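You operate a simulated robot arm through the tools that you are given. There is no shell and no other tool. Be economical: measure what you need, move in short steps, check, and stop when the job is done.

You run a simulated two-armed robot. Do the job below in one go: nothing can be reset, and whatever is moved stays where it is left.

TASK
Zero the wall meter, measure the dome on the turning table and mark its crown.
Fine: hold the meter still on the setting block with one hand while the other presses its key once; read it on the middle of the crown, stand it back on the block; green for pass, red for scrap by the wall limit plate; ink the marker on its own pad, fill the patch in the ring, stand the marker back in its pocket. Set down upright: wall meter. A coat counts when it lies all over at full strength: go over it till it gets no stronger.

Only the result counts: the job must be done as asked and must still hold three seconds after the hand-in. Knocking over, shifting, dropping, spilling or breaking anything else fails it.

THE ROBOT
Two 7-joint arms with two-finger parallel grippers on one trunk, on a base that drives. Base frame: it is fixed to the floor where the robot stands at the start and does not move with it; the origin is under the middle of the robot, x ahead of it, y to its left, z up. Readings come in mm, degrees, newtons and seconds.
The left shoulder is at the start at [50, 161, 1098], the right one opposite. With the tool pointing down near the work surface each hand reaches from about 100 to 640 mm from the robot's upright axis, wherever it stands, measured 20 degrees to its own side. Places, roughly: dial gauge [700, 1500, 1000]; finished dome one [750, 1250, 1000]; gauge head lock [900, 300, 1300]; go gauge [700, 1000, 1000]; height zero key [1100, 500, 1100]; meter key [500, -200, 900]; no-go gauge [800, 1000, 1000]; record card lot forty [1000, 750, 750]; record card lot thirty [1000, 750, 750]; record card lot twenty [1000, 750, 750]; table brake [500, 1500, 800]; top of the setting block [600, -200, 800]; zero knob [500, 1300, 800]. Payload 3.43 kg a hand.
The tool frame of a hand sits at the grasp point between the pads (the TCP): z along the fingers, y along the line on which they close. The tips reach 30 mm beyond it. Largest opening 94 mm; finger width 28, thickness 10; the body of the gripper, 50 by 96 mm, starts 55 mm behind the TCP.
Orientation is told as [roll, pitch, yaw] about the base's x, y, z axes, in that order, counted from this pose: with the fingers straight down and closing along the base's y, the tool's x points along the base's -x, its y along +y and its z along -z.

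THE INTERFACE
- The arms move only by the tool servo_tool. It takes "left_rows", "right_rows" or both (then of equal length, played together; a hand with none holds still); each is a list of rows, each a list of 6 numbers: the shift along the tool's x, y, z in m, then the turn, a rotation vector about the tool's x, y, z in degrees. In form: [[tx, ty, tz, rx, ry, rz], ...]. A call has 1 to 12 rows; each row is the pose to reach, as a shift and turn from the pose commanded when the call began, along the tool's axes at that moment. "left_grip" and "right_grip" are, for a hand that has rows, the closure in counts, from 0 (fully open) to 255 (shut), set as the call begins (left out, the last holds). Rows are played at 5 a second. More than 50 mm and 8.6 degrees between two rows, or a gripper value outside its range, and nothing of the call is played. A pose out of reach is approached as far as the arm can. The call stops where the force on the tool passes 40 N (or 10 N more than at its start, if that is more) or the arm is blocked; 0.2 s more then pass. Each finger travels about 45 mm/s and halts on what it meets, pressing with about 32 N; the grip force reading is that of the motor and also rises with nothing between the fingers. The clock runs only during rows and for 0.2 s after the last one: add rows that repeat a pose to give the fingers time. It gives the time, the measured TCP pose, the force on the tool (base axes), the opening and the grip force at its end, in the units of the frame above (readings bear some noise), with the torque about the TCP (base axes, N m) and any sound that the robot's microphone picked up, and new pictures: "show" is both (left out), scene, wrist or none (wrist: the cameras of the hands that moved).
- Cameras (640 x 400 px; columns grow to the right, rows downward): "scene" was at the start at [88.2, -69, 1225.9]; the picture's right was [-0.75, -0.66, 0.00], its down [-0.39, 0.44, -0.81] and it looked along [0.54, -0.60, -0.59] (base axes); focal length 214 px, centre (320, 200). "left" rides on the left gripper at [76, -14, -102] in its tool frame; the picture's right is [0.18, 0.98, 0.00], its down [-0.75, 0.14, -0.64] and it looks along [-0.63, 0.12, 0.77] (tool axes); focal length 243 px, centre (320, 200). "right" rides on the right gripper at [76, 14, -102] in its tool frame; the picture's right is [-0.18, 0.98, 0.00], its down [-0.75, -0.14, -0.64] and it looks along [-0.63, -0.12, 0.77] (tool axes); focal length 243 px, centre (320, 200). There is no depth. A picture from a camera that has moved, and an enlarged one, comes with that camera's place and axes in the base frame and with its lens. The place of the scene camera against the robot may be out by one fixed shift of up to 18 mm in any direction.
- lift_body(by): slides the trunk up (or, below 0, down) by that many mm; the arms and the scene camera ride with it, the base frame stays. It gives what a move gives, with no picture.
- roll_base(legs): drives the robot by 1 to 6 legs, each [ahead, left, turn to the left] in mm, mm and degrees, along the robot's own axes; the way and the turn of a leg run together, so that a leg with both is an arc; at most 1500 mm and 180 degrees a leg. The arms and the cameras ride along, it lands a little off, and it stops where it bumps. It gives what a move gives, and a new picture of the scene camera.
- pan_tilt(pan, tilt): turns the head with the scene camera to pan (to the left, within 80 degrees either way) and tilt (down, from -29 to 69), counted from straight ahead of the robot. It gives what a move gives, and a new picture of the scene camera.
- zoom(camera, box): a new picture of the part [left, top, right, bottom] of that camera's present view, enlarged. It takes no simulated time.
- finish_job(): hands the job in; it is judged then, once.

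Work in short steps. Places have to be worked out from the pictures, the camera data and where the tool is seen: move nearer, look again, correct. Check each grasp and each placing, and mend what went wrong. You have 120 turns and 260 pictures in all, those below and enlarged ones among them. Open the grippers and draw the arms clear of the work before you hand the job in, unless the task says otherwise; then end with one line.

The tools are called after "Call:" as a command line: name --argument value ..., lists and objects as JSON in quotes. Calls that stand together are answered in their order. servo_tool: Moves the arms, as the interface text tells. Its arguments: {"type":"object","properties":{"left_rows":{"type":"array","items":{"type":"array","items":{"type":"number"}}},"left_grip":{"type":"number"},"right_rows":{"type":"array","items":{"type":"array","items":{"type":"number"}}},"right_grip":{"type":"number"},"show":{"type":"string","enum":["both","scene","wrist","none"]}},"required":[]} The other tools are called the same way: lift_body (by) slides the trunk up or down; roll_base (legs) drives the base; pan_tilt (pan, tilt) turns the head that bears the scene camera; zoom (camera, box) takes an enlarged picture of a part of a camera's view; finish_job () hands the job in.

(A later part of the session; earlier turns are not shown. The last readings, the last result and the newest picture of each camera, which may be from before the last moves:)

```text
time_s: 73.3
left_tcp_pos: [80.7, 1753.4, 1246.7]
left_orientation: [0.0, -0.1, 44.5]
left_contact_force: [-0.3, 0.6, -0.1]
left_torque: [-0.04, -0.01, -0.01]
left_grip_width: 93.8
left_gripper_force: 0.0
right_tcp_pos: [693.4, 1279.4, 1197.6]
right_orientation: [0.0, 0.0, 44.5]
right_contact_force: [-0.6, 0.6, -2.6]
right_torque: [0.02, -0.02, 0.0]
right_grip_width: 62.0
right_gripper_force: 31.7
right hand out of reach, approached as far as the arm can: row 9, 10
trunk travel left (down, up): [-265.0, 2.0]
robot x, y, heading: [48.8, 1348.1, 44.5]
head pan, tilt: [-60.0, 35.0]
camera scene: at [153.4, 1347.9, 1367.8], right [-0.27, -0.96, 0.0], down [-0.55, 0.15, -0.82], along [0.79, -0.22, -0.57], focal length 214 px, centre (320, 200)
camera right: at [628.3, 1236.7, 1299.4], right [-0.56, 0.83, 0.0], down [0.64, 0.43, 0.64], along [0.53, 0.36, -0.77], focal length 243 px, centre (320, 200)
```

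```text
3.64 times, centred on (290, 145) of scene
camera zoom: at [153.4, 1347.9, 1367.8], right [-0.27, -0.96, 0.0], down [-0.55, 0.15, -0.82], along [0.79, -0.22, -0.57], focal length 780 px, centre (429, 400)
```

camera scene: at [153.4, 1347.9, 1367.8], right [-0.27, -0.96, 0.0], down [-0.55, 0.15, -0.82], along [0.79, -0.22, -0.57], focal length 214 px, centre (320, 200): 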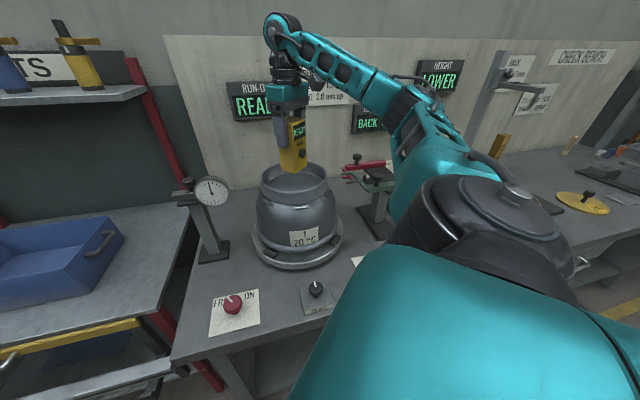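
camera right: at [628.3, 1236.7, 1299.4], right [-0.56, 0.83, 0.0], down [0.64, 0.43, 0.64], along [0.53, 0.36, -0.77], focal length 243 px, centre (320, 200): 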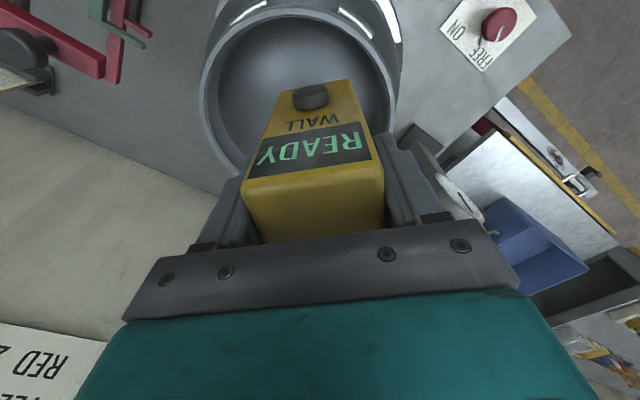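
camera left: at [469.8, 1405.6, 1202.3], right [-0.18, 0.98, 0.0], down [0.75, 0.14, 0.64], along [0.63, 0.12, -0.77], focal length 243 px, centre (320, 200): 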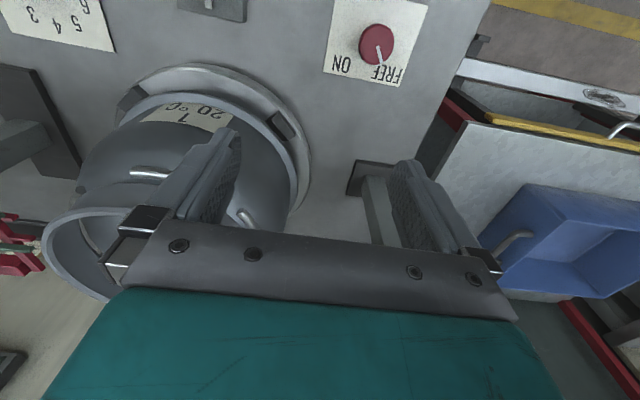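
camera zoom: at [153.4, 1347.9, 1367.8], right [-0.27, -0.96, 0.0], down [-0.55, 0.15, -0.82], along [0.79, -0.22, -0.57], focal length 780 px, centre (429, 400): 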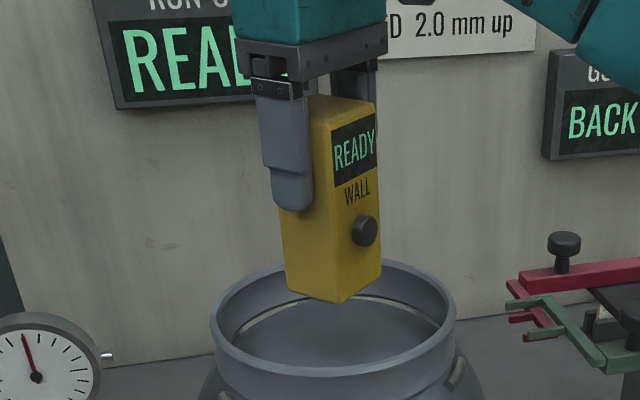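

Rim fit gives centre ≈ (729,1274). The arm is at its limit, so I nudge the base 35 mm toward the bench with the meter held high.

Call:
roll_base --legs '[[25, -25, 0]]'

Call:
zoom --camera "right" --box '[180, 0, 430, 200]'

```text
time_s: 74.2
left_tcp_pos: [114.2, 1752.4, 1246.3]
left_orientation: [0.0, 0.0, 44.7]
left_contact_force: [0.2, 0.7, 0.4]
left_torque: [0.02, 0.02, 0.02]
left_grip_width: 93.8
left_gripper_force: 0.0
right_tcp_pos: [728.1, 1280.0, 1197.0]
right_orientation: [0.0, 0.1, 44.4]
right_contact_force: [0.4, -0.4, -3.0]
right_torque: [0.01, 0.02, -0.01]
right_grip_width: 62.1
right_gripper_force: 31.7
trunk travel left (down, up): [-265.0, 2.0]
robot x, y, heading: [85.2, 1345.7, 44.6]
head pan, tilt: [-60.0, 35.0]
camera scene: at [189.1, 1347.4, 1367.7], right [-0.27, -0.96, 0.0], down [-0.55, 0.15, -0.82], along [0.79, -0.22, -0.57], focal length 214 px, centre (320, 200)
```

scene: 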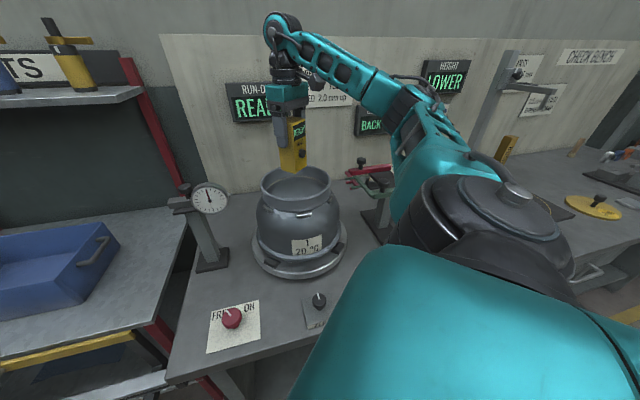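

```text
2.00 times, centred on (305, 100) of right
camera zoom: at [663.8, 1236.6, 1298.9], right [-0.56, 0.83, 0.0], down [0.64, 0.43, 0.64], along [0.53, 0.36, -0.77], focal length 485 px, centre (350, 400)
```

zoom: 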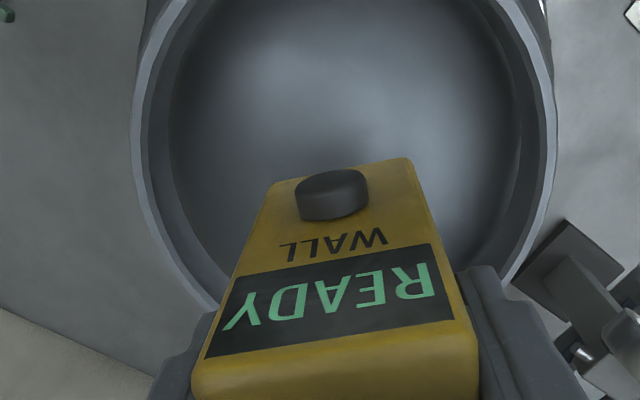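

TCP is over the centre (728,1278). Descend 60 mm, then feel for contact.

Call:
servo_tool --right_rows '[[0.001, -0.001, 0.02, 0, 0, 0], [0.001, -0.001, 0.04, 0, 0, 0], [0.001, -0.001, 0.055, 0, 0, 0], [0.001, -0.001, 0.06, 0, 0, 0], [0.001, -0.001, 0.06, 0, 0, 0]]' --show "none"

Call:
zoom --camera "right" --box '[180, 0, 430, 200]'

Call:
zoom --camera "scene" --box '[230, 90, 350, 200]'

```text
time_s: 75.4
left_tcp_pos: [112.3, 1752.3, 1247.1]
left_orientation: [-0.1, 0.0, 44.6]
left_contact_force: [-0.4, -0.3, -0.7]
left_torque: [-0.02, -0.02, -0.01]
left_grip_width: 94.2
left_gripper_force: 0.1
right_tcp_pos: [726.6, 1277.0, 1140.3]
right_orientation: [-0.1, -0.5, 44.4]
right_contact_force: [4.4, -2.4, 15.5]
right_torque: [-0.18, 0.21, 0.07]
right_grip_width: 62.2
right_gripper_force: 32.2
trunk travel left (down, up): [-265.0, 2.0]
robot x, y, heading: [85.9, 1346.8, 44.6]
head pan, tilt: [-60.0, 35.0]
```

```text
2.00 times, centred on (305, 100) of right
camera zoom: at [661.4, 1234.3, 1243.3], right [-0.56, 0.83, 0.0], down [0.63, 0.42, 0.65], along [0.54, 0.36, -0.76], focal length 485 px, centre (350, 400)
```

zoom: 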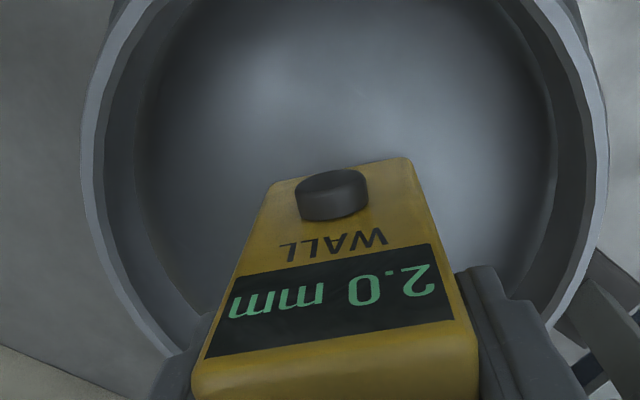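

```text
3.64 times, centred on (290, 145) of scene
camera zoom: at [186.9, 1347.2, 1368.3], right [-0.27, -0.96, 0.0], down [-0.55, 0.15, -0.82], along [0.79, -0.22, -0.57], focal length 780 px, centre (429, 400)
```

zoom: 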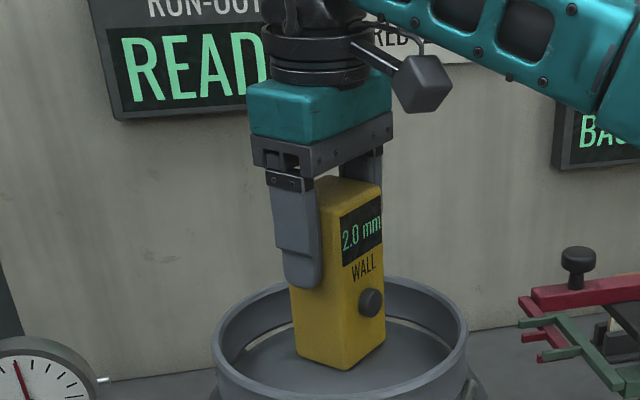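

It reads 2.0 mm under 15 N. I ease the pressure a little and confirm the reading.

Call:
servo_tool --right_rows '[[0, 0, -0.0015, 0, 0, 0], [0, 0, -0.0015, 0, 0, 0], [0, 0, -0.0015, 0, 0, 0]]' --show "none"

Call:
zoom --camera "right" --box '[260, 80, 420, 180]'

```text
time_s: 76.2
left_tcp_pos: [112.5, 1752.0, 1247.1]
left_orientation: [-0.2, -0.1, 44.6]
left_contact_force: [0.0, 0.8, 0.5]
left_torque: [-0.01, 0.0, 0.02]
left_grip_width: 93.8
left_gripper_force: 0.1
right_tcp_pos: [726.8, 1278.0, 1140.6]
right_orientation: [-0.1, -0.3, 44.4]
right_contact_force: [8.5, -1.5, 21.5]
right_torque: [-0.11, -0.02, 0.04]
right_grip_width: 62.1
right_gripper_force: 32.3
trunk travel left (down, up): [-265.0, 2.0]
robot x, y, heading: [81.7, 1344.8, 44.5]
head pan, tilt: [-60.0, 35.0]
```

```text
4.00 times, centred on (340, 130) of right
camera zoom: at [661.2, 1234.7, 1243.3], right [-0.56, 0.83, 0.0], down [0.63, 0.42, 0.65], along [0.54, 0.36, -0.76], focal length 970 px, centre (240, 480)
```

zoom: 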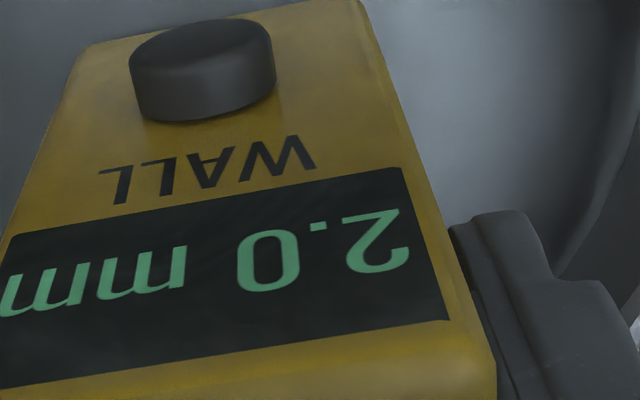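

2.0 mm < 2.5 → scrap → red marker. I lift the meter out and retract it.

Call:
servo_tool --right_rows '[[0, 0, -0.02, 0, 0, 0], [0, 0, -0.05, 0, 0, 0], [0.0, 0.02, -0.085, 0, 0, 0], [0.005, 0.06, -0.09, 0, 0, 0], [0.01, 0.1, -0.095, 0, 0, 0], [0.015, 0.145, -0.1, 0, 0, 0], [0.02, 0.19, -0.1, 0, 0, 0], [0.03, 0.235, -0.1, 0, 0, 0], [0.04, 0.28, -0.1, 0, 0, 0], [0.05, 0.325, -0.1, 0, 0, 0], [0.055, 0.37, -0.1, 0, 0, 0]]' --show "none"

Call:
zoom --camera "scene" --box '[230, 130, 350, 240]'

```text
time_s: 78.6
left_tcp_pos: [113.4, 1753.7, 1246.5]
left_orientation: [-0.1, 0.0, 44.5]
left_contact_force: [-0.4, 0.7, -0.2]
left_torque: [0.0, -0.05, -0.01]
left_grip_width: 93.7
left_gripper_force: 0.1
right_tcp_pos: [428.5, 1506.9, 1239.1]
right_orientation: [-0.1, 0.1, 44.4]
right_contact_force: [0.0, 0.5, -1.6]
right_torque: [0.0, -0.02, 0.0]
right_grip_width: 62.2
right_gripper_force: 32.0
trunk travel left (down, up): [-265.0, 2.0]
robot x, y, heading: [85.0, 1347.5, 44.6]
head pan, tilt: [-60.0, 35.0]
```

```text
3.64 times, centred on (290, 185) of scene
camera zoom: at [187.3, 1348.6, 1367.9], right [-0.27, -0.96, 0.0], down [-0.55, 0.15, -0.82], along [0.79, -0.22, -0.57], focal length 780 px, centre (429, 254)
```

zoom: 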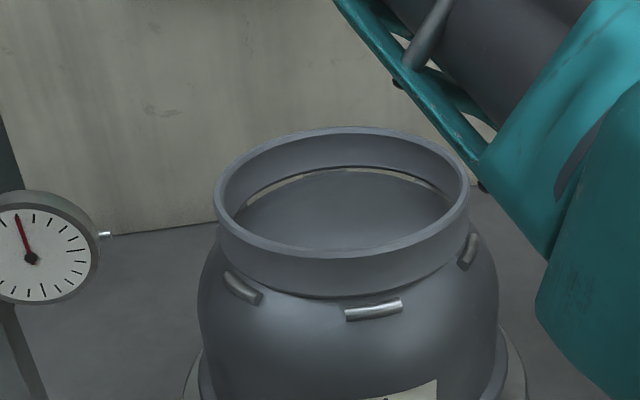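

The crown looks plain and unmarked. Drive back toward the setting block.

Call:
roll_base --legs '[[-71, 71, 0], [0, 0, -44.6], [0, -1100, 0]]'

```text
time_s: 91.2
left_tcp_pos: [303.9, 554.7, 1246.6]
left_orientation: [0.1, -0.1, 0.9]
left_contact_force: [0.2, 0.2, -0.4]
left_torque: [-0.02, 0.02, -0.01]
left_grip_width: 94.1
left_gripper_force: 0.0
right_tcp_pos: [361.6, 158.7, 1241.0]
right_orientation: [-0.1, 0.0, 0.8]
right_contact_force: [-0.7, -0.6, -3.2]
right_torque: [-0.02, 0.0, -0.02]
right_grip_width: 62.1
right_gripper_force: 32.2
trunk travel left (down, up): [-265.0, 2.0]
robot x, y, heading: [3.8, 284.0, 0.8]
head pan, tilt: [-60.0, 35.0]
camera scene: at [78.3, 203.1, 1367.9], right [-0.86, -0.51, 0.0], down [-0.29, 0.49, -0.82], along [0.42, -0.7, -0.57], focal length 214 px, centre (320, 200)
```

scene: 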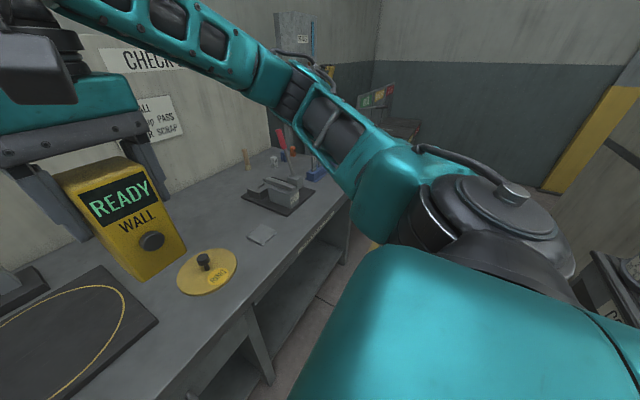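

Call:
roll_base --legs '[[0, -430, -0.8]]'

Call:
lift_body --by -140

Call:
pan_tilt --pan -10 --tilt 40

```text
time_s: 95.4
left_tcp_pos: [311.1, 132.0, 1247.3]
left_orientation: [-0.1, 0.0, 0.7]
left_contact_force: [-0.4, -0.3, -0.2]
left_torque: [0.02, 0.01, 0.01]
left_grip_width: 94.0
left_gripper_force: 0.1
right_tcp_pos: [368.9, -263.6, 1241.0]
right_orientation: [0.0, -0.1, 0.7]
right_contact_force: [-0.1, -0.3, -1.7]
right_torque: [0.0, -0.02, -0.03]
right_grip_width: 62.3
right_gripper_force: 32.0
trunk travel left (down, up): [-265.0, 2.0]
robot x, y, heading: [10.9, -139.3, 0.7]
head pan, tilt: [-60.0, 35.0]
camera scene: at [84.6, -219.2, 1367.8], right [-0.86, -0.51, 0.0], down [-0.29, 0.49, -0.82], along [0.42, -0.7, -0.57], focal length 214 px, centre (320, 200)
```

scene: 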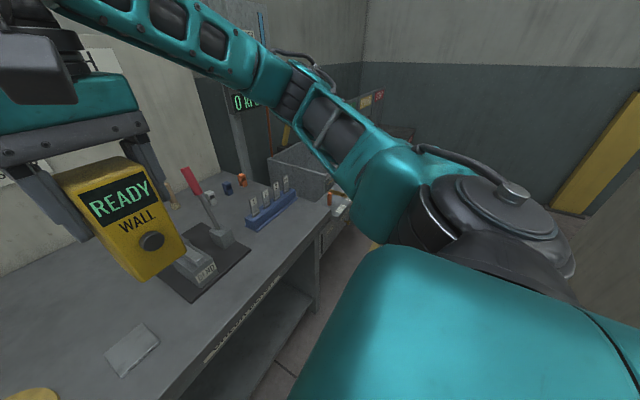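

```text
time_s: 97.1
left_tcp_pos: [311.2, 133.5, 1107.6]
left_orientation: [0.0, -0.1, 0.7]
left_contact_force: [0.1, 0.4, 0.2]
left_torque: [-0.01, -0.02, -0.01]
left_grip_width: 93.9
left_gripper_force: 0.0
right_tcp_pos: [368.3, -264.3, 1100.0]
right_orientation: [0.0, -0.1, 0.7]
right_contact_force: [0.5, 0.5, -2.7]
right_torque: [0.0, -0.02, 0.0]
right_grip_width: 62.3
right_gripper_force: 32.2
trunk travel left (down, up): [-125.0, 142.0]
robot x, y, heading: [9.5, -138.4, 0.9]
head pan, tilt: [-60.0, 35.0]
```

```text
time_s: 98.3
left_tcp_pos: [310.8, 132.7, 1107.4]
left_orientation: [0.0, 0.0, 0.7]
left_contact_force: [-0.2, -0.3, -0.4]
left_torque: [-0.02, -0.02, -0.02]
left_grip_width: 94.0
left_gripper_force: 0.0
right_tcp_pos: [368.6, -263.3, 1100.4]
right_orientation: [0.1, -0.1, 0.7]
right_contact_force: [-0.4, -0.2, -3.6]
right_torque: [0.02, 0.01, 0.03]
right_grip_width: 62.0
right_gripper_force: 31.8
trunk travel left (down, up): [-125.0, 142.0]
robot x, y, heading: [10.9, -138.3, 0.7]
head pan, tilt: [-10.0, 40.0]
camera scene: at [123.3, -157.0, 1220.3], right [-0.16, -0.99, 0.0], down [-0.63, 0.1, -0.77], along [0.76, -0.12, -0.64], focal length 214 px, centre (320, 200)
```

scene: 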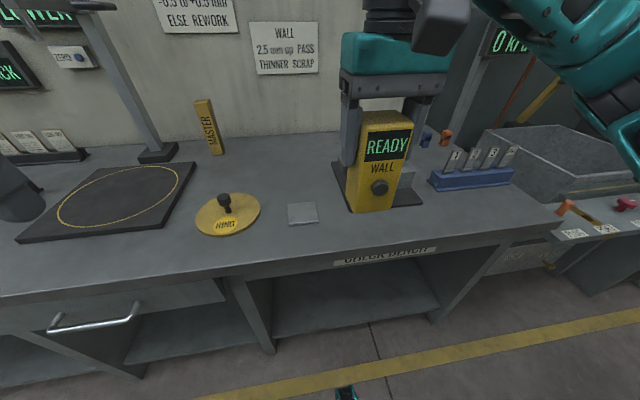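

Block is clear at about (565,-177). I carry the meter over it and descend to 25 mm above.

Call:
servo_tool --right_rows '[[-0.035, 0.025, 0, 0, 0, 0.4], [-0.07, 0.05, 0, 0, 0, 0.8], [-0.105, 0.075, 0, 0, 0, 0.8], [-0.145, 0.0839, 0, 0, 0, 0.8], [-0.175, 0.0839, 0.01, 0, 0, 0.8], [-0.1985, 0.0839, 0.04, 0, 0, 0.8], [-0.1985, 0.0839, 0.08, 0, 0, 0.8], [-0.1985, 0.0839, 0.12, 0, 0, 0.8], [-0.1985, 0.0839, 0.16, 0, 0, 0.8], [-0.1985, 0.0839, 0.16, 0, 0, 0.8]]' --show "both"

Call:
zoom --camera "right" --box '[220, 20, 420, 180]'

Call:
zoom --camera "scene" --box '[240, 130, 360, 240]'

```text
time_s: 100.5
left_tcp_pos: [311.2, 132.3, 1107.8]
left_orientation: [-0.2, -0.1, 0.8]
left_contact_force: [0.9, 0.8, -0.4]
left_torque: [-0.01, -0.02, 0.01]
left_grip_width: 94.1
left_gripper_force: 0.0
right_tcp_pos: [568.4, -176.3, 940.0]
right_orientation: [0.0, 0.0, 0.0]
right_contact_force: [-0.3, 0.6, -2.3]
right_torque: [0.0, 0.0, 0.02]
right_grip_width: 62.0
right_gripper_force: 31.8
trunk travel left (down, up): [-125.0, 142.0]
robot x, y, heading: [13.6, -141.1, 0.8]
head pan, tilt: [-10.0, 40.0]
camera scene: at [123.4, -156.9, 1220.3], right [-0.16, -0.99, 0.0], down [-0.63, 0.1, -0.77], along [0.76, -0.12, -0.64], focal length 214 px, centre (320, 200)
camera right: at [491.1, -161.3, 1042.1], right [0.19, 0.98, 0.0], down [0.75, -0.14, 0.64], along [0.63, -0.12, -0.77], focal length 243 px, centre (320, 200)
```

scene: 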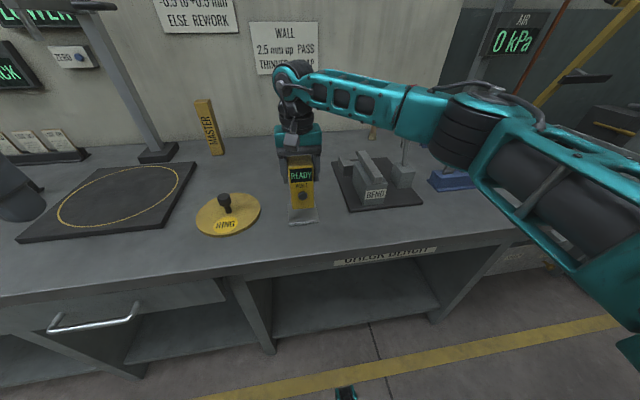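
right: 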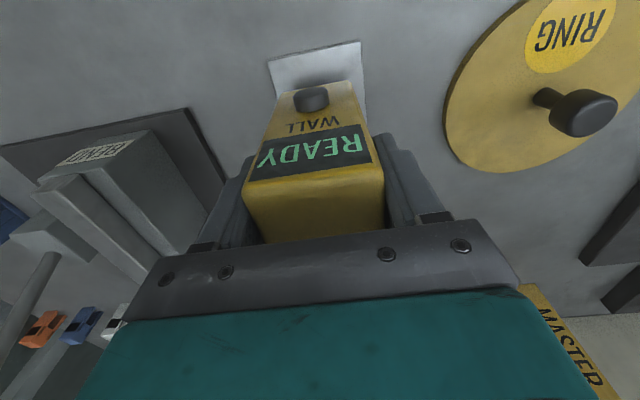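

```text
2.50 times, centred on (320, 100) of right
camera zoom: at [491.1, -161.3, 1042.1], right [0.19, 0.98, 0.0], down [0.75, -0.14, 0.64], along [0.63, -0.12, -0.77], focal length 606 px, centre (320, 450)
```

zoom: 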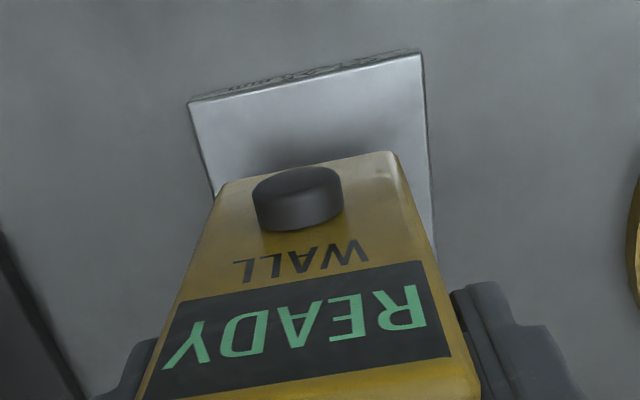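

```text
3.64 times, centred on (300, 185) of scene
camera zoom: at [123.4, -156.9, 1220.3], right [-0.16, -0.99, 0.0], down [-0.63, 0.1, -0.77], along [0.76, -0.12, -0.64], focal length 780 px, centre (393, 254)
```

zoom: 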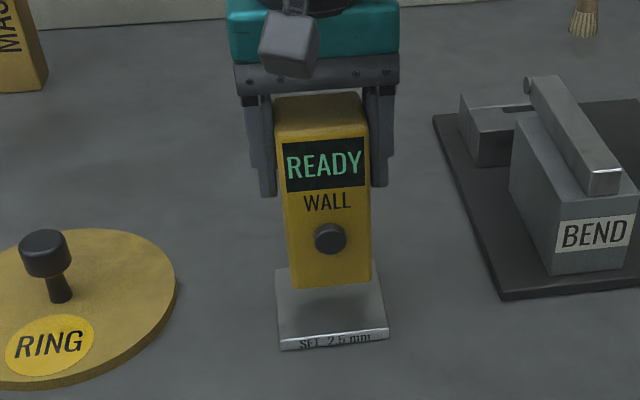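

Aligned over the block. Lower gently until contact.

Call:
servo_tool --right_rows '[[0.0015, -0.001, 0.012, 0, 0, 0], [0.0015, -0.001, 0.02, 0, 0, 0], [0.0015, -0.001, 0.024, 0, 0, 0], [0.0015, -0.001, 0.0265, 0, 0, 0], [0.0015, -0.001, 0.0265, 0, 0, 0]]' --show "none"

Call:
zoom --camera "scene" --box '[240, 130, 360, 240]'

```text
time_s: 101.7
left_tcp_pos: [310.4, 133.0, 1107.3]
left_orientation: [0.0, -0.1, 0.8]
left_contact_force: [-0.6, 0.1, 0.4]
left_torque: [-0.01, 0.03, 0.0]
left_grip_width: 94.3
left_gripper_force: 0.1
right_tcp_pos: [566.0, -178.3, 913.0]
right_orientation: [0.1, -0.1, -0.2]
right_contact_force: [-0.4, -0.4, 3.7]
right_torque: [-0.01, 0.04, -0.01]
right_grip_width: 62.3
right_gripper_force: 32.5
trunk travel left (down, up): [-125.0, 142.0]
robot x, y, heading: [9.6, -138.7, 0.6]
head pan, tilt: [-10.0, 40.0]
```

```text
3.64 times, centred on (300, 185) of scene
camera zoom: at [123.1, -157.0, 1220.4], right [-0.16, -0.99, 0.0], down [-0.63, 0.1, -0.77], along [0.76, -0.12, -0.64], focal length 780 px, centre (393, 254)
```

zoom: 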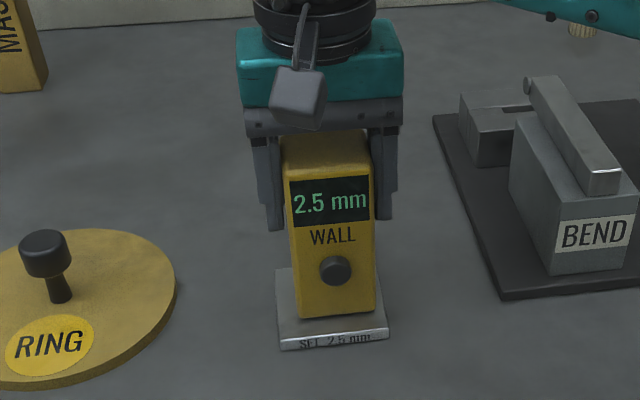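

On the block, reads 2.5 mm. Release and rise clear.

Call:
servo_tool --right_rows '[[0, 0, 0, 0, 0, 0], [0, 0, 0, 0, 0, 0], [0, 0, 0, 0, 0, 0], [0, 0, 0, 0, 0, 0]]' --right_grip 0 --show "none"

Call:
servo_tool --right_rows '[[0, 0, -0.04, 0, 0, 0], [0, 0, -0.08, 0, 0, 0], [0, 0, -0.12, 0, 0, 0], [0.03, 0, -0.15, 0, 0, 0], [0.07, 0, -0.17, 0, 0, 0], [0.11, -0.02, -0.18, 0, 0, 0], [0.15, -0.04, -0.19, 0, 0, 0], [0.19, -0.06, -0.19, 0, 0, 0]]' --show "scene"

```text
time_s: 102.7
left_tcp_pos: [310.2, 131.9, 1106.3]
left_orientation: [0.1, -0.1, 0.8]
left_contact_force: [0.0, -0.1, 0.6]
left_torque: [0.03, 0.03, -0.01]
left_grip_width: 94.2
left_gripper_force: 0.1
right_tcp_pos: [565.8, -177.5, 912.3]
right_orientation: [0.1, -0.1, -0.1]
right_contact_force: [0.5, 0.1, -0.7]
right_torque: [-0.01, 0.01, 0.0]
right_grip_width: 94.1
right_gripper_force: 0.0
trunk travel left (down, up): [-125.0, 142.0]
robot x, y, heading: [6.7, -137.0, 0.9]
head pan, tilt: [-10.0, 40.0]
```

```text
time_s: 104.5
left_tcp_pos: [310.7, 132.9, 1106.7]
left_orientation: [-0.1, -0.2, 0.8]
left_contact_force: [0.2, 0.1, 0.3]
left_torque: [-0.01, -0.03, 0.0]
left_grip_width: 94.0
left_gripper_force: 0.0
right_tcp_pos: [376.1, -238.5, 1104.2]
right_orientation: [-0.1, -0.1, -0.2]
right_contact_force: [-0.2, -0.3, 0.0]
right_torque: [0.04, 0.02, -0.04]
right_grip_width: 93.7
right_gripper_force: 0.0
trunk travel left (down, up): [-125.0, 142.0]
robot x, y, heading: [13.2, -140.3, 0.9]
head pan, tilt: [-10.0, 40.0]
camera scene: at [122.9, -157.3, 1220.4], right [-0.16, -0.99, 0.0], down [-0.63, 0.1, -0.77], along [0.76, -0.12, -0.64], focal length 214 px, centre (320, 200)
```

scene: 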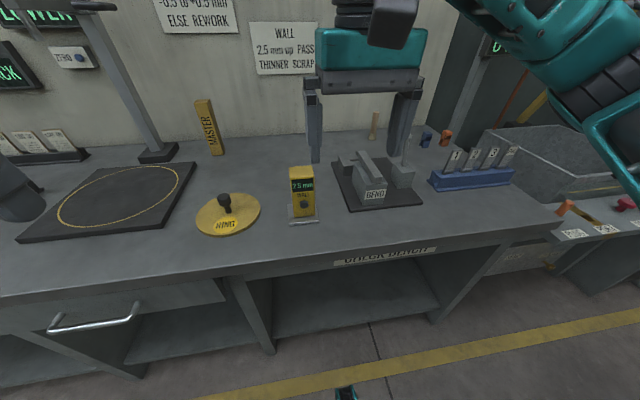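

Meter stands on the block. Now drive left to the markers (red pocket estimated near (750,645), red pad (587,648)).

Call:
roll_base --legs '[[0, 850, -0.9]]'

Call:
pan_tilt --pan 0 --tilt 35

```text
time_s: 112.1
left_tcp_pos: [299.1, 957.6, 1107.4]
left_orientation: [0.1, -0.1, 0.7]
left_contact_force: [-0.8, -0.2, 0.1]
left_torque: [0.02, 0.01, 0.0]
left_grip_width: 94.1
left_gripper_force: 0.0
right_tcp_pos: [364.8, 586.6, 1103.4]
right_orientation: [0.0, -0.1, -0.2]
right_contact_force: [0.7, 0.3, -0.5]
right_torque: [0.01, -0.02, -0.01]
right_grip_width: 93.8
right_gripper_force: 0.1
trunk travel left (down, up): [-125.0, 142.0]
robot x, y, heading: [-3.8, 682.3, 0.8]
head pan, tilt: [-10.0, 40.0]
camera scene: at [112.0, 668.0, 1220.3], right [-0.16, -0.99, 0.0], down [-0.63, 0.1, -0.77], along [0.76, -0.12, -0.64], focal length 214 px, centre (320, 200)
```

scene: 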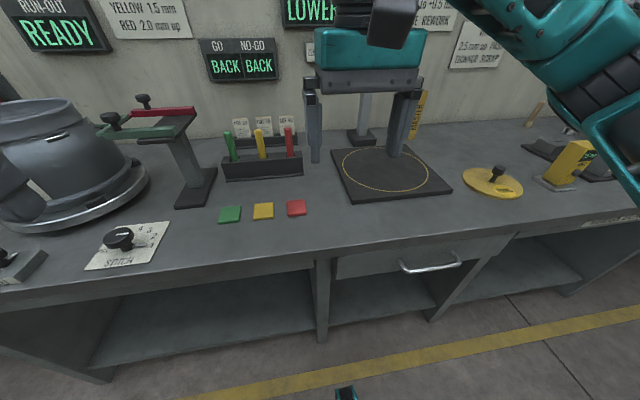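

```text
time_s: 112.8
left_tcp_pos: [300.1, 957.7, 1106.8]
left_orientation: [0.0, 0.0, 0.7]
left_contact_force: [0.2, -0.3, 0.8]
left_torque: [0.0, 0.05, 0.06]
left_grip_width: 94.0
left_gripper_force: 0.0
right_tcp_pos: [364.6, 586.5, 1103.7]
right_orientation: [0.0, -0.1, -0.1]
right_contact_force: [1.2, 0.0, 0.8]
right_torque: [-0.01, 0.02, -0.01]
right_grip_width: 94.2
right_gripper_force: 0.0
trunk travel left (down, up): [-125.0, 142.0]
robot x, y, heading: [-1.2, 685.2, 0.8]
head pan, tilt: [0.0, 35.0]
camera scene: at [116.1, 682.7, 1227.9], right [0.01, -1.0, 0.0], down [-0.57, -0.01, -0.82], along [0.82, 0.01, -0.57], focal length 214 px, centre (320, 200)
```

scene: 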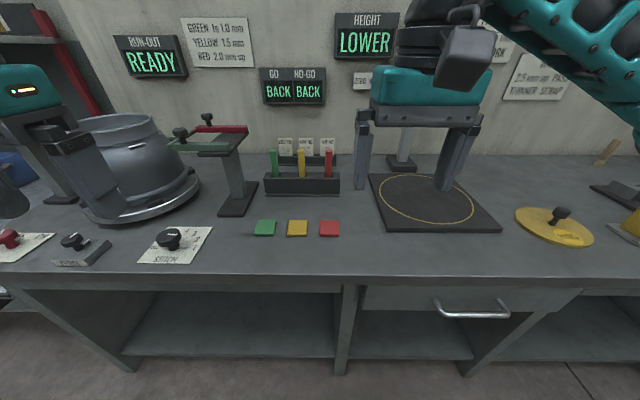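

Red marker ≈ (795,661), top z≈955; red pad ≈ (583,662). I raise the trunk, turn 44° left and move up to the bench.

Call:
lift_body --by 100

Call:
roll_base --legs '[[0, 0, 44.2], [95, -16, 0]]'

Call:
pan_tilt --pan -45 --tilt 35

```text
time_s: 114.2
left_tcp_pos: [300.4, 957.2, 1207.8]
left_orientation: [0.0, 0.0, 0.7]
left_contact_force: [-0.1, 0.4, 0.0]
left_torque: [-0.04, 0.03, 0.01]
left_grip_width: 93.8
left_gripper_force: 0.1
right_tcp_pos: [365.2, 586.6, 1202.2]
right_orientation: [0.1, -0.1, -0.2]
right_contact_force: [-0.4, -0.4, 0.4]
right_torque: [0.03, -0.01, 0.02]
right_grip_width: 93.8
right_gripper_force: 0.1
trunk travel left (down, up): [-225.0, 42.0]
robot x, y, heading: [-4.2, 685.6, 0.5]
head pan, tilt: [0.0, 35.0]
```

```text
time_s: 117.3
left_tcp_pos: [101.1, 1146.8, 1207.2]
left_orientation: [-0.1, -0.1, 45.2]
left_contact_force: [0.2, 0.0, -0.6]
left_torque: [0.0, -0.01, -0.01]
left_grip_width: 94.0
left_gripper_force: 0.0
right_tcp_pos: [406.7, 928.3, 1203.1]
right_orientation: [0.0, 0.0, 44.2]
right_contact_force: [1.0, 0.6, 0.0]
right_torque: [0.01, 0.0, 0.01]
right_grip_width: 94.0
right_gripper_force: 0.1
trunk travel left (down, up): [-225.0, 42.0]
robot x, y, heading: [72.6, 742.9, 45.3]
head pan, tilt: [0.0, 35.0]
camera scene: at [156.5, 827.9, 1327.8], right [0.71, -0.71, 0.0], down [-0.41, -0.41, -0.82], along [0.58, 0.58, -0.57], focal length 214 px, centre (320, 200)
```

scene: 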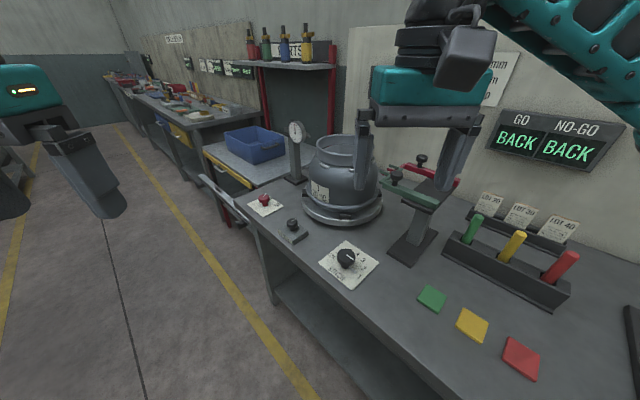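

```text
time_s: 118.5
left_tcp_pos: [101.1, 1145.7, 1207.3]
left_orientation: [0.0, -0.1, 45.1]
left_contact_force: [0.5, 0.7, 0.5]
left_torque: [0.03, 0.01, -0.05]
left_grip_width: 94.3
left_gripper_force: 0.0
right_tcp_pos: [406.9, 925.8, 1204.9]
right_orientation: [0.0, -0.1, 44.3]
right_contact_force: [0.5, 0.6, -0.5]
right_torque: [-0.03, -0.02, 0.0]
right_grip_width: 93.9
right_gripper_force: 0.0
trunk travel left (down, up): [-225.0, 42.0]
robot x, y, heading: [78.4, 741.1, 45.0]
head pan, tilt: [-45.0, 35.0]
camera scene: at [181.7, 765.2, 1327.9], right [0.0, -1.0, 0.0], down [-0.57, 0.0, -0.82], along [0.82, 0.0, -0.57], focal length 214 px, centre (320, 200)
```

scene: 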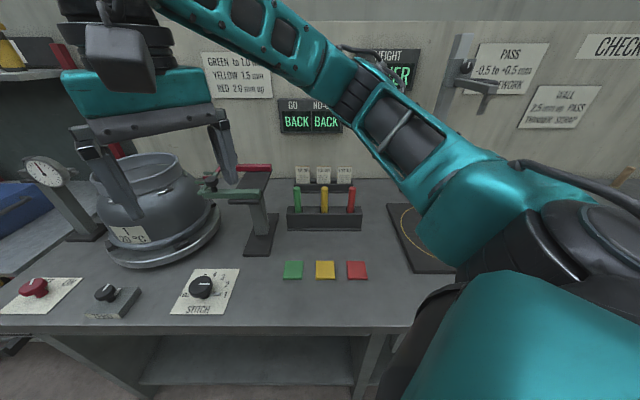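

Triangulated red marker (794,663), top 955. Nudge base 30 mm closer to the bench, then bring the right hand toward it.

Call:
roll_base --legs '[[21, -21, 0]]'

Call:
servo_tool --right_rows '[[-0.009, -0.045, 0.01, 0, 0, 0], [-0.018, -0.09, 0.02, 0, 0, 0], [-0.027, -0.135, 0.03, 0, 0, 0], [-0.036, -0.18, 0.04, 0, 0, 0], [-0.045, -0.225, 0.06, 0, 0, 0], [-0.054, -0.27, 0.08, 0, 0, 0], [-0.06, -0.31, 0.1, 0, 0, 0], [-0.065, -0.35, 0.12, 0, 0, 0], [-0.07, -0.385, 0.14, 0, 0, 0], [-0.07, -0.415, 0.155, 0, 0, 0], [-0.07, -0.415, 0.155, 0, 0, 0]]' --right_grip 110 --show "both"

```text
time_s: 119.3
left_tcp_pos: [130.5, 1146.5, 1207.3]
left_orientation: [-0.1, -0.1, 45.1]
left_contact_force: [0.7, 0.5, 1.1]
left_torque: [0.02, 0.03, 0.01]
left_grip_width: 93.8
left_gripper_force: 0.1
right_tcp_pos: [436.0, 927.4, 1202.9]
right_orientation: [0.1, 0.0, 44.2]
right_contact_force: [0.5, 0.3, 0.0]
right_torque: [0.01, 0.03, -0.04]
right_grip_width: 94.0
right_gripper_force: 0.0
trunk travel left (down, up): [-225.0, 42.0]
robot x, y, heading: [103.8, 737.7, 45.3]
head pan, tilt: [-45.0, 35.0]
camera scene: at [212.2, 765.6, 1327.8], right [0.0, -1.0, 0.0], down [-0.57, 0.0, -0.82], along [0.82, 0.0, -0.57], focal length 214 px, centre (320, 200)
```

scene: 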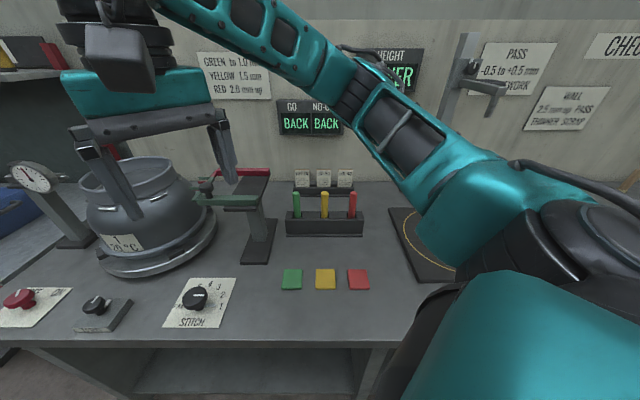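

```text
time_s: 121.7
left_tcp_pos: [128.2, 1145.8, 1208.0]
left_orientation: [0.0, -0.1, 45.1]
left_contact_force: [0.2, 0.3, -0.6]
left_torque: [0.02, 0.0, 0.02]
left_grip_width: 94.2
left_gripper_force: 0.0
right_tcp_pos: [761.2, 691.8, 1057.6]
right_orientation: [0.0, -0.1, 44.2]
right_contact_force: [-0.5, -0.8, 0.5]
right_torque: [0.03, 0.01, 0.01]
right_grip_width: 53.4
right_gripper_force: 0.1
right hand out of reach, approached as far as the arm can: row 10, 11
trunk travel left (down, up): [-225.0, 42.0]
robot x, y, heading: [105.9, 740.2, 44.9]
head pan, tilt: [-45.0, 35.0]
camera scene: at [211.4, 765.5, 1327.9], right [0.0, -1.0, 0.0], down [-0.57, 0.0, -0.82], along [0.82, 0.0, -0.57], focal length 214 px, centre (320, 200)
camera right: at [694.8, 649.6, 1160.9], right [-0.55, 0.83, 0.0], down [0.64, 0.42, 0.64], along [0.54, 0.36, -0.77], focal length 243 px, centre (320, 200)
```

scene: 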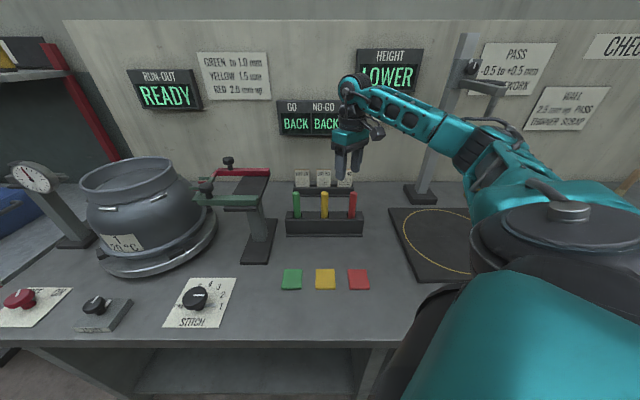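
right: 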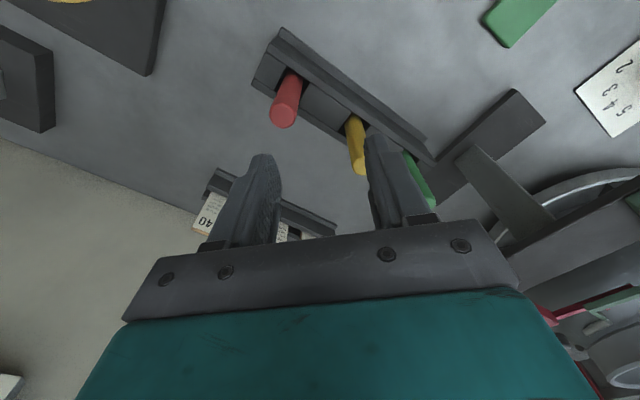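

Marker from wrist view ≈ (771,667), top ≈ 965. I align and lower to just above its top.

Call:
servo_tool --right_rows '[[0.005, -0.012, 0.02, 0, 0, 0], [0.0103, -0.0249, 0.04, 0, 0, 0], [0.0103, -0.0249, 0.05, 0, 0, 0], [0.0103, -0.0249, 0.05, 0, 0, 0]]' --show "wrist"

Call:
zoom --camera "scene" --box '[270, 120, 400, 240]'

```text
time_s: 122.7
left_tcp_pos: [130.4, 1145.4, 1207.0]
left_orientation: [0.0, -0.1, 45.0]
left_contact_force: [0.5, 0.3, 0.0]
left_torque: [0.01, 0.0, -0.02]
left_grip_width: 94.2
left_gripper_force: 0.1
right_tcp_pos: [759.2, 676.0, 1007.6]
right_orientation: [-0.2, -0.1, 44.0]
right_contact_force: [0.2, 0.1, -0.5]
right_torque: [0.0, 0.0, 0.0]
right_grip_width: 53.4
right_gripper_force: 0.1
right hand out of reach, approached as far as the arm can: row 1, 2, 3, 4
trunk travel left (down, up): [-225.0, 42.0]
robot x, y, heading: [104.4, 738.4, 45.4]
head pan, tilt: [-45.0, 35.0]
camera right: at [692.8, 633.2, 1110.6], right [-0.55, 0.84, 0.0], down [0.64, 0.42, 0.64], along [0.54, 0.35, -0.76], focal length 243 px, centre (320, 200)
```

right: 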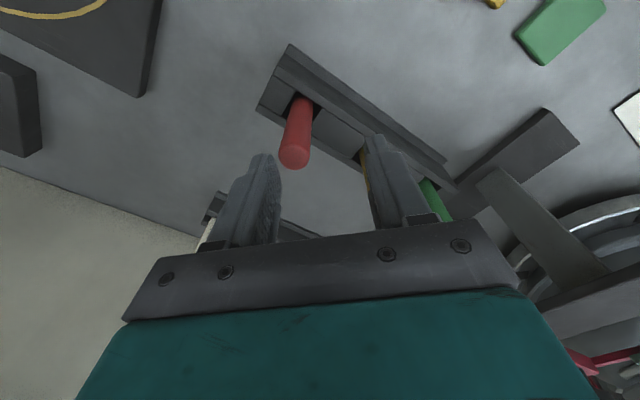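

```text
3.33 times, centred on (335, 180) of scene
camera zoom: at [211.3, 765.5, 1327.9], right [0.0, -1.0, 0.0], down [-0.57, 0.0, -0.82], along [0.82, 0.0, -0.57], focal length 715 px, centre (270, 267)
```

zoom: 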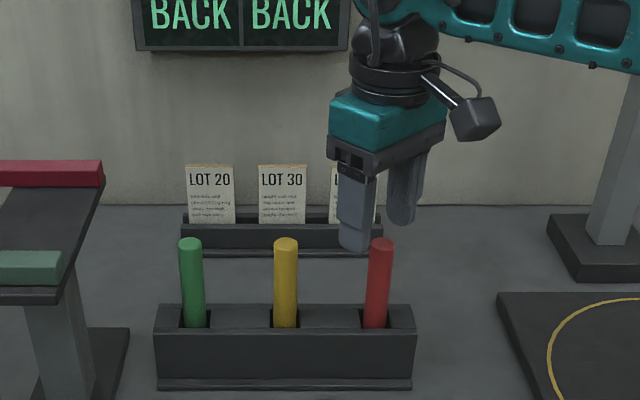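

Arm is at reach limit about 16 mm short. I raise the hand a little and move the base 25 mm nearer.

Call:
servo_tool --right_rows '[[0.02, 0, -0.03, 0, 0, 0], [0.04, 0, -0.05, 0, 0, 0]]' --show "none"

Call:
roll_base --legs '[[18, -18, 0]]'

```text
time_s: 123.3
left_tcp_pos: [129.5, 1146.7, 1206.8]
left_orientation: [0.0, -0.1, 45.1]
left_contact_force: [-0.5, 0.2, -0.4]
left_torque: [0.0, -0.01, 0.02]
left_grip_width: 93.8
left_gripper_force: 0.1
right_tcp_pos: [727.2, 646.7, 1061.0]
right_orientation: [-0.1, -0.2, 44.2]
right_contact_force: [-0.3, 0.4, 0.3]
right_torque: [0.02, -0.02, 0.03]
right_grip_width: 53.4
right_gripper_force: 0.1
trunk travel left (down, up): [-225.0, 42.0]
robot x, y, heading: [105.0, 738.7, 45.0]
head pan, tilt: [-45.0, 35.0]
```

```text
time_s: 124.2
left_tcp_pos: [155.0, 1146.1, 1206.9]
left_orientation: [0.0, 0.0, 45.2]
left_contact_force: [0.5, -0.8, -0.1]
left_torque: [-0.02, 0.0, 0.03]
left_grip_width: 94.0
left_gripper_force: 0.1
right_tcp_pos: [756.0, 647.1, 1060.3]
right_orientation: [0.0, -0.1, 44.4]
right_contact_force: [1.2, 0.1, -0.3]
right_torque: [0.0, -0.01, 0.01]
right_grip_width: 53.4
right_gripper_force: 0.0
trunk travel left (down, up): [-225.0, 42.0]
robot x, y, heading: [131.5, 741.1, 45.3]
head pan, tilt: [-45.0, 35.0]
camera scene: at [237.5, 766.0, 1327.8], right [0.0, -1.0, 0.0], down [-0.57, 0.0, -0.82], along [0.82, 0.0, -0.57], focal length 214 px, centre (320, 200)
```

scene: 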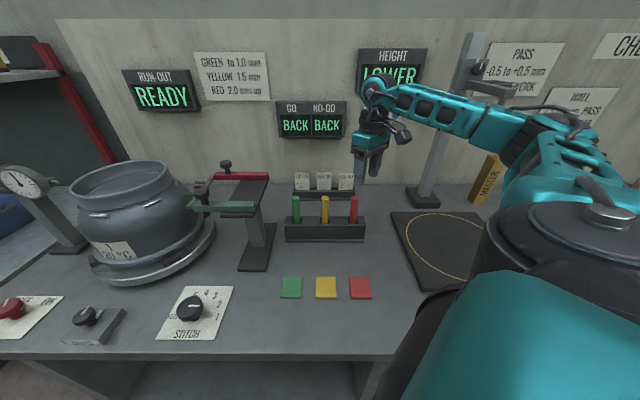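

Base at x=131 without bump. Align over the marker.

Call:
servo_tool --right_rows '[[-0.01, 0.001, 0.02, 0, 0, 0], [-0.0191, 0.0024, 0.04, 0, 0, 0], [-0.0191, 0.0024, 0.045, 0, 0, 0], [-0.0191, 0.0024, 0.045, 0, 0, 0]]' --show "wrist"

Call:
zoom --camera "right" --box '[220, 80, 420, 240]'

Call:
zoom --camera "scene" --box '[290, 120, 420, 250]'

```text
time_s: 125.2
left_tcp_pos: [154.6, 1145.9, 1206.7]
left_orientation: [-0.1, -0.2, 45.2]
left_contact_force: [0.0, -0.6, 0.1]
left_torque: [0.01, -0.02, 0.03]
left_grip_width: 93.7
left_gripper_force: 0.2
right_tcp_pos: [765.3, 663.3, 1016.1]
right_orientation: [0.0, 0.0, 44.2]
right_contact_force: [0.9, 0.7, 0.5]
right_torque: [0.01, 0.0, -0.01]
right_grip_width: 53.6
right_gripper_force: 0.1
trunk travel left (down, up): [-225.0, 42.0]
robot x, y, heading: [129.7, 739.0, 45.1]
head pan, tilt: [-45.0, 35.0]
camera right: at [699.9, 620.7, 1119.2], right [-0.55, 0.83, 0.0], down [0.64, 0.42, 0.64], along [0.54, 0.36, -0.77], focal length 243 px, centre (320, 200)
```

right: 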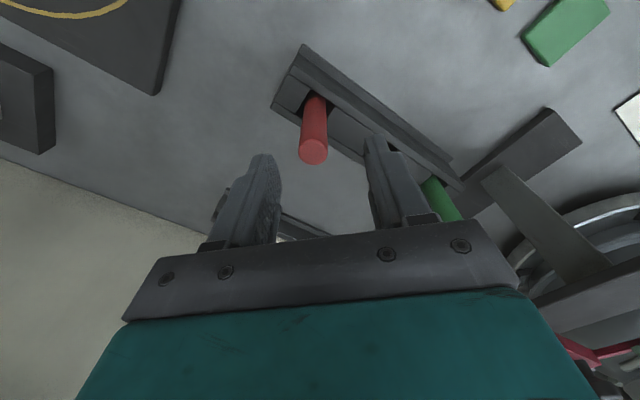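

```text
2.50 times, centred on (320, 160) of right
camera zoom: at [699.9, 620.7, 1119.2], right [-0.55, 0.83, 0.0], down [0.64, 0.42, 0.64], along [0.54, 0.36, -0.77], focal length 606 px, centre (320, 300)
```

zoom: 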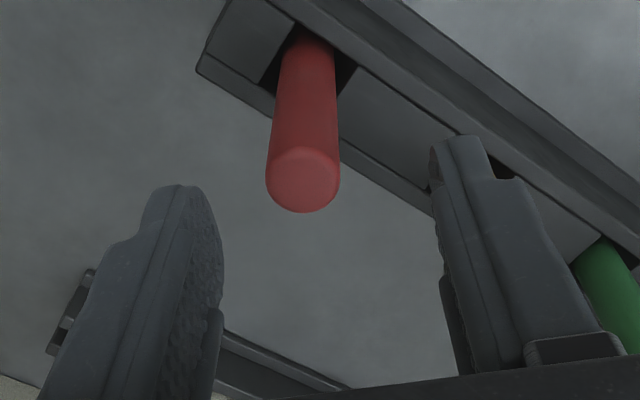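

```text
3.08 times, centred on (355, 185) of scene
camera zoom: at [236.6, 766.0, 1327.9], right [0.0, -1.0, 0.0], down [-0.57, 0.0, -0.82], along [0.82, 0.0, -0.57], focal length 660 px, centre (212, 246)
```

zoom: 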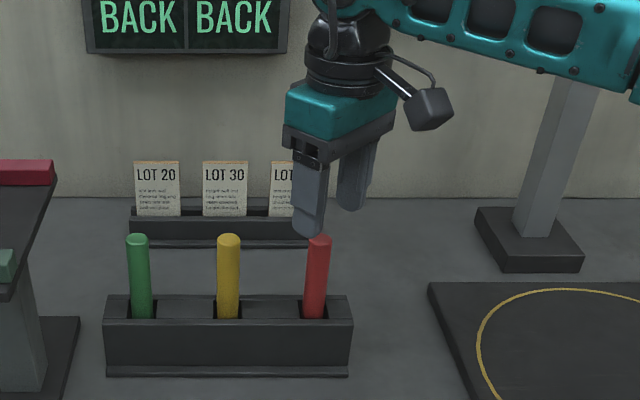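

Marker at (770.5,663), ⌀20, top ≈ 972. Shift 5 mm and descend, then close.

Call:
servo_tool --right_rows '[[-0.0036, -0.0035, 0.0, 0, 0, 0], [-0.0036, -0.0035, 0.025, 0, 0, 0], [-0.0036, -0.0035, 0.05, 0, 0, 0], [-0.0036, -0.0035, 0.074, 0, 0, 0], [-0.0036, -0.0035, 0.074, 0, 0, 0]]' --show "wrist"

Call:
zoom --camera "scene" --box '[290, 120, 420, 250]'

```text
time_s: 126.4
left_tcp_pos: [154.6, 1147.0, 1207.9]
left_orientation: [0.1, -0.1, 45.2]
left_contact_force: [1.1, 0.5, -0.3]
left_torque: [0.0, 0.02, 0.01]
left_grip_width: 93.8
left_gripper_force: 0.0
right_tcp_pos: [770.8, 664.7, 941.6]
right_orientation: [-0.1, -0.1, 44.3]
right_contact_force: [0.5, 0.0, -0.5]
right_torque: [-0.03, 0.03, 0.02]
right_grip_width: 53.4
right_gripper_force: 0.1
trunk travel left (down, up): [-225.0, 42.0]
robot x, y, heading: [130.7, 739.3, 45.1]
head pan, tilt: [-45.0, 35.0]
camera right: at [705.9, 622.0, 1044.3], right [-0.55, 0.83, 0.0], down [0.64, 0.42, 0.64], along [0.54, 0.36, -0.77], focal length 243 px, centre (320, 200)
```

right: 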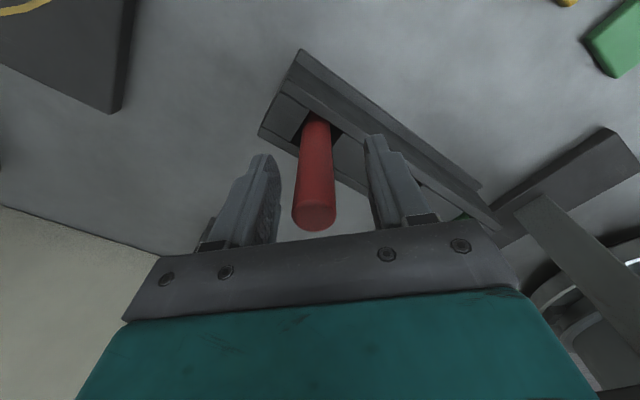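

```text
3.08 times, centred on (355, 185) of scene
camera zoom: at [236.5, 766.0, 1327.9], right [0.0, -1.0, 0.0], down [-0.57, 0.0, -0.82], along [0.82, 0.0, -0.57], focal length 660 px, centre (212, 246)
```

zoom: 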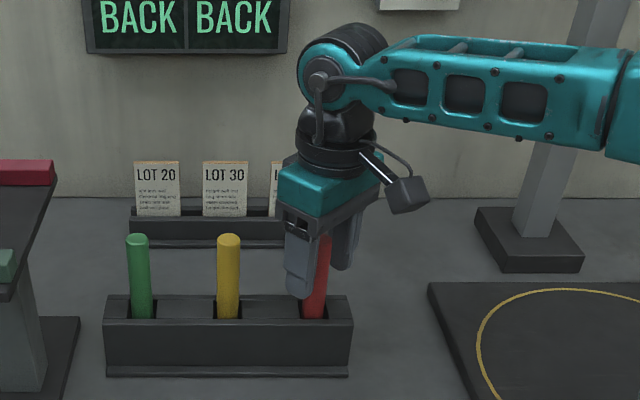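

Marker is between the pads; small 3 mm correction and close.

Call:
servo_tool --right_rows '[[0.003, 0, 0, 0, 0, 0], [0.003, 0, 0, 0, 0, 0]]' --show "none"

Call:
servo_tool --right_rows '[[0, 0, 0, 0, 0, 0], [0, 0, 0, 0, 0, 0], [0, 0, 0, 0, 0, 0], [0, 0, 0, 0, 0, 0], [0, 0, 0, 0, 0, 0]]' --right_grip 255 --show "wrist"

```text
time_s: 127.0
left_tcp_pos: [155.4, 1147.9, 1206.8]
left_orientation: [0.0, -0.1, 45.1]
left_contact_force: [0.1, 0.5, -0.3]
left_torque: [-0.01, 0.01, -0.02]
left_grip_width: 94.0
left_gripper_force: 0.2
right_tcp_pos: [769.1, 660.3, 941.7]
right_orientation: [0.0, -0.1, 44.2]
right_contact_force: [0.1, -0.1, -0.2]
right_torque: [0.02, 0.01, 0.02]
right_grip_width: 53.2
right_gripper_force: 0.2
trunk travel left (down, up): [-225.0, 42.0]
robot x, y, heading: [127.8, 739.3, 45.5]
head pan, tilt: [-45.0, 35.0]
```

```text
time_s: 128.2
left_tcp_pos: [154.5, 1146.9, 1207.8]
left_orientation: [0.0, -0.1, 45.2]
left_contact_force: [0.2, 0.0, -0.8]
left_torque: [0.02, 0.02, -0.02]
left_grip_width: 94.1
left_gripper_force: 0.0
right_tcp_pos: [768.6, 661.5, 941.7]
right_orientation: [0.0, -0.1, 44.2]
right_contact_force: [0.2, 0.1, 0.4]
right_torque: [-0.04, 0.02, 0.02]
right_grip_width: 25.8
right_gripper_force: 31.9
trunk travel left (down, up): [-225.0, 42.0]
robot x, y, heading: [131.9, 736.0, 44.7]
head pan, tilt: [-45.0, 35.0]
camera right: at [703.8, 619.4, 1044.5], right [-0.55, 0.83, 0.0], down [0.64, 0.42, 0.64], along [0.54, 0.36, -0.77], focal length 243 px, centre (320, 200)
```

right: 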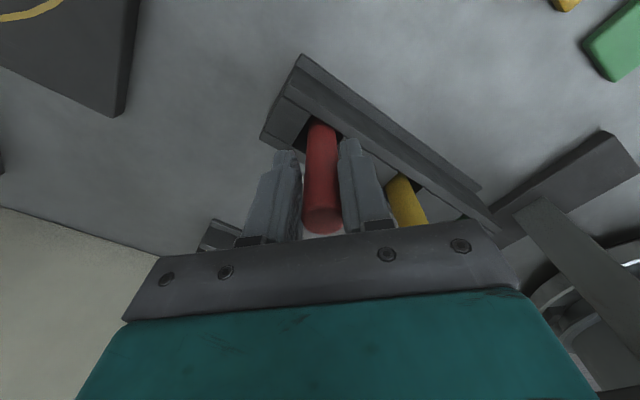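

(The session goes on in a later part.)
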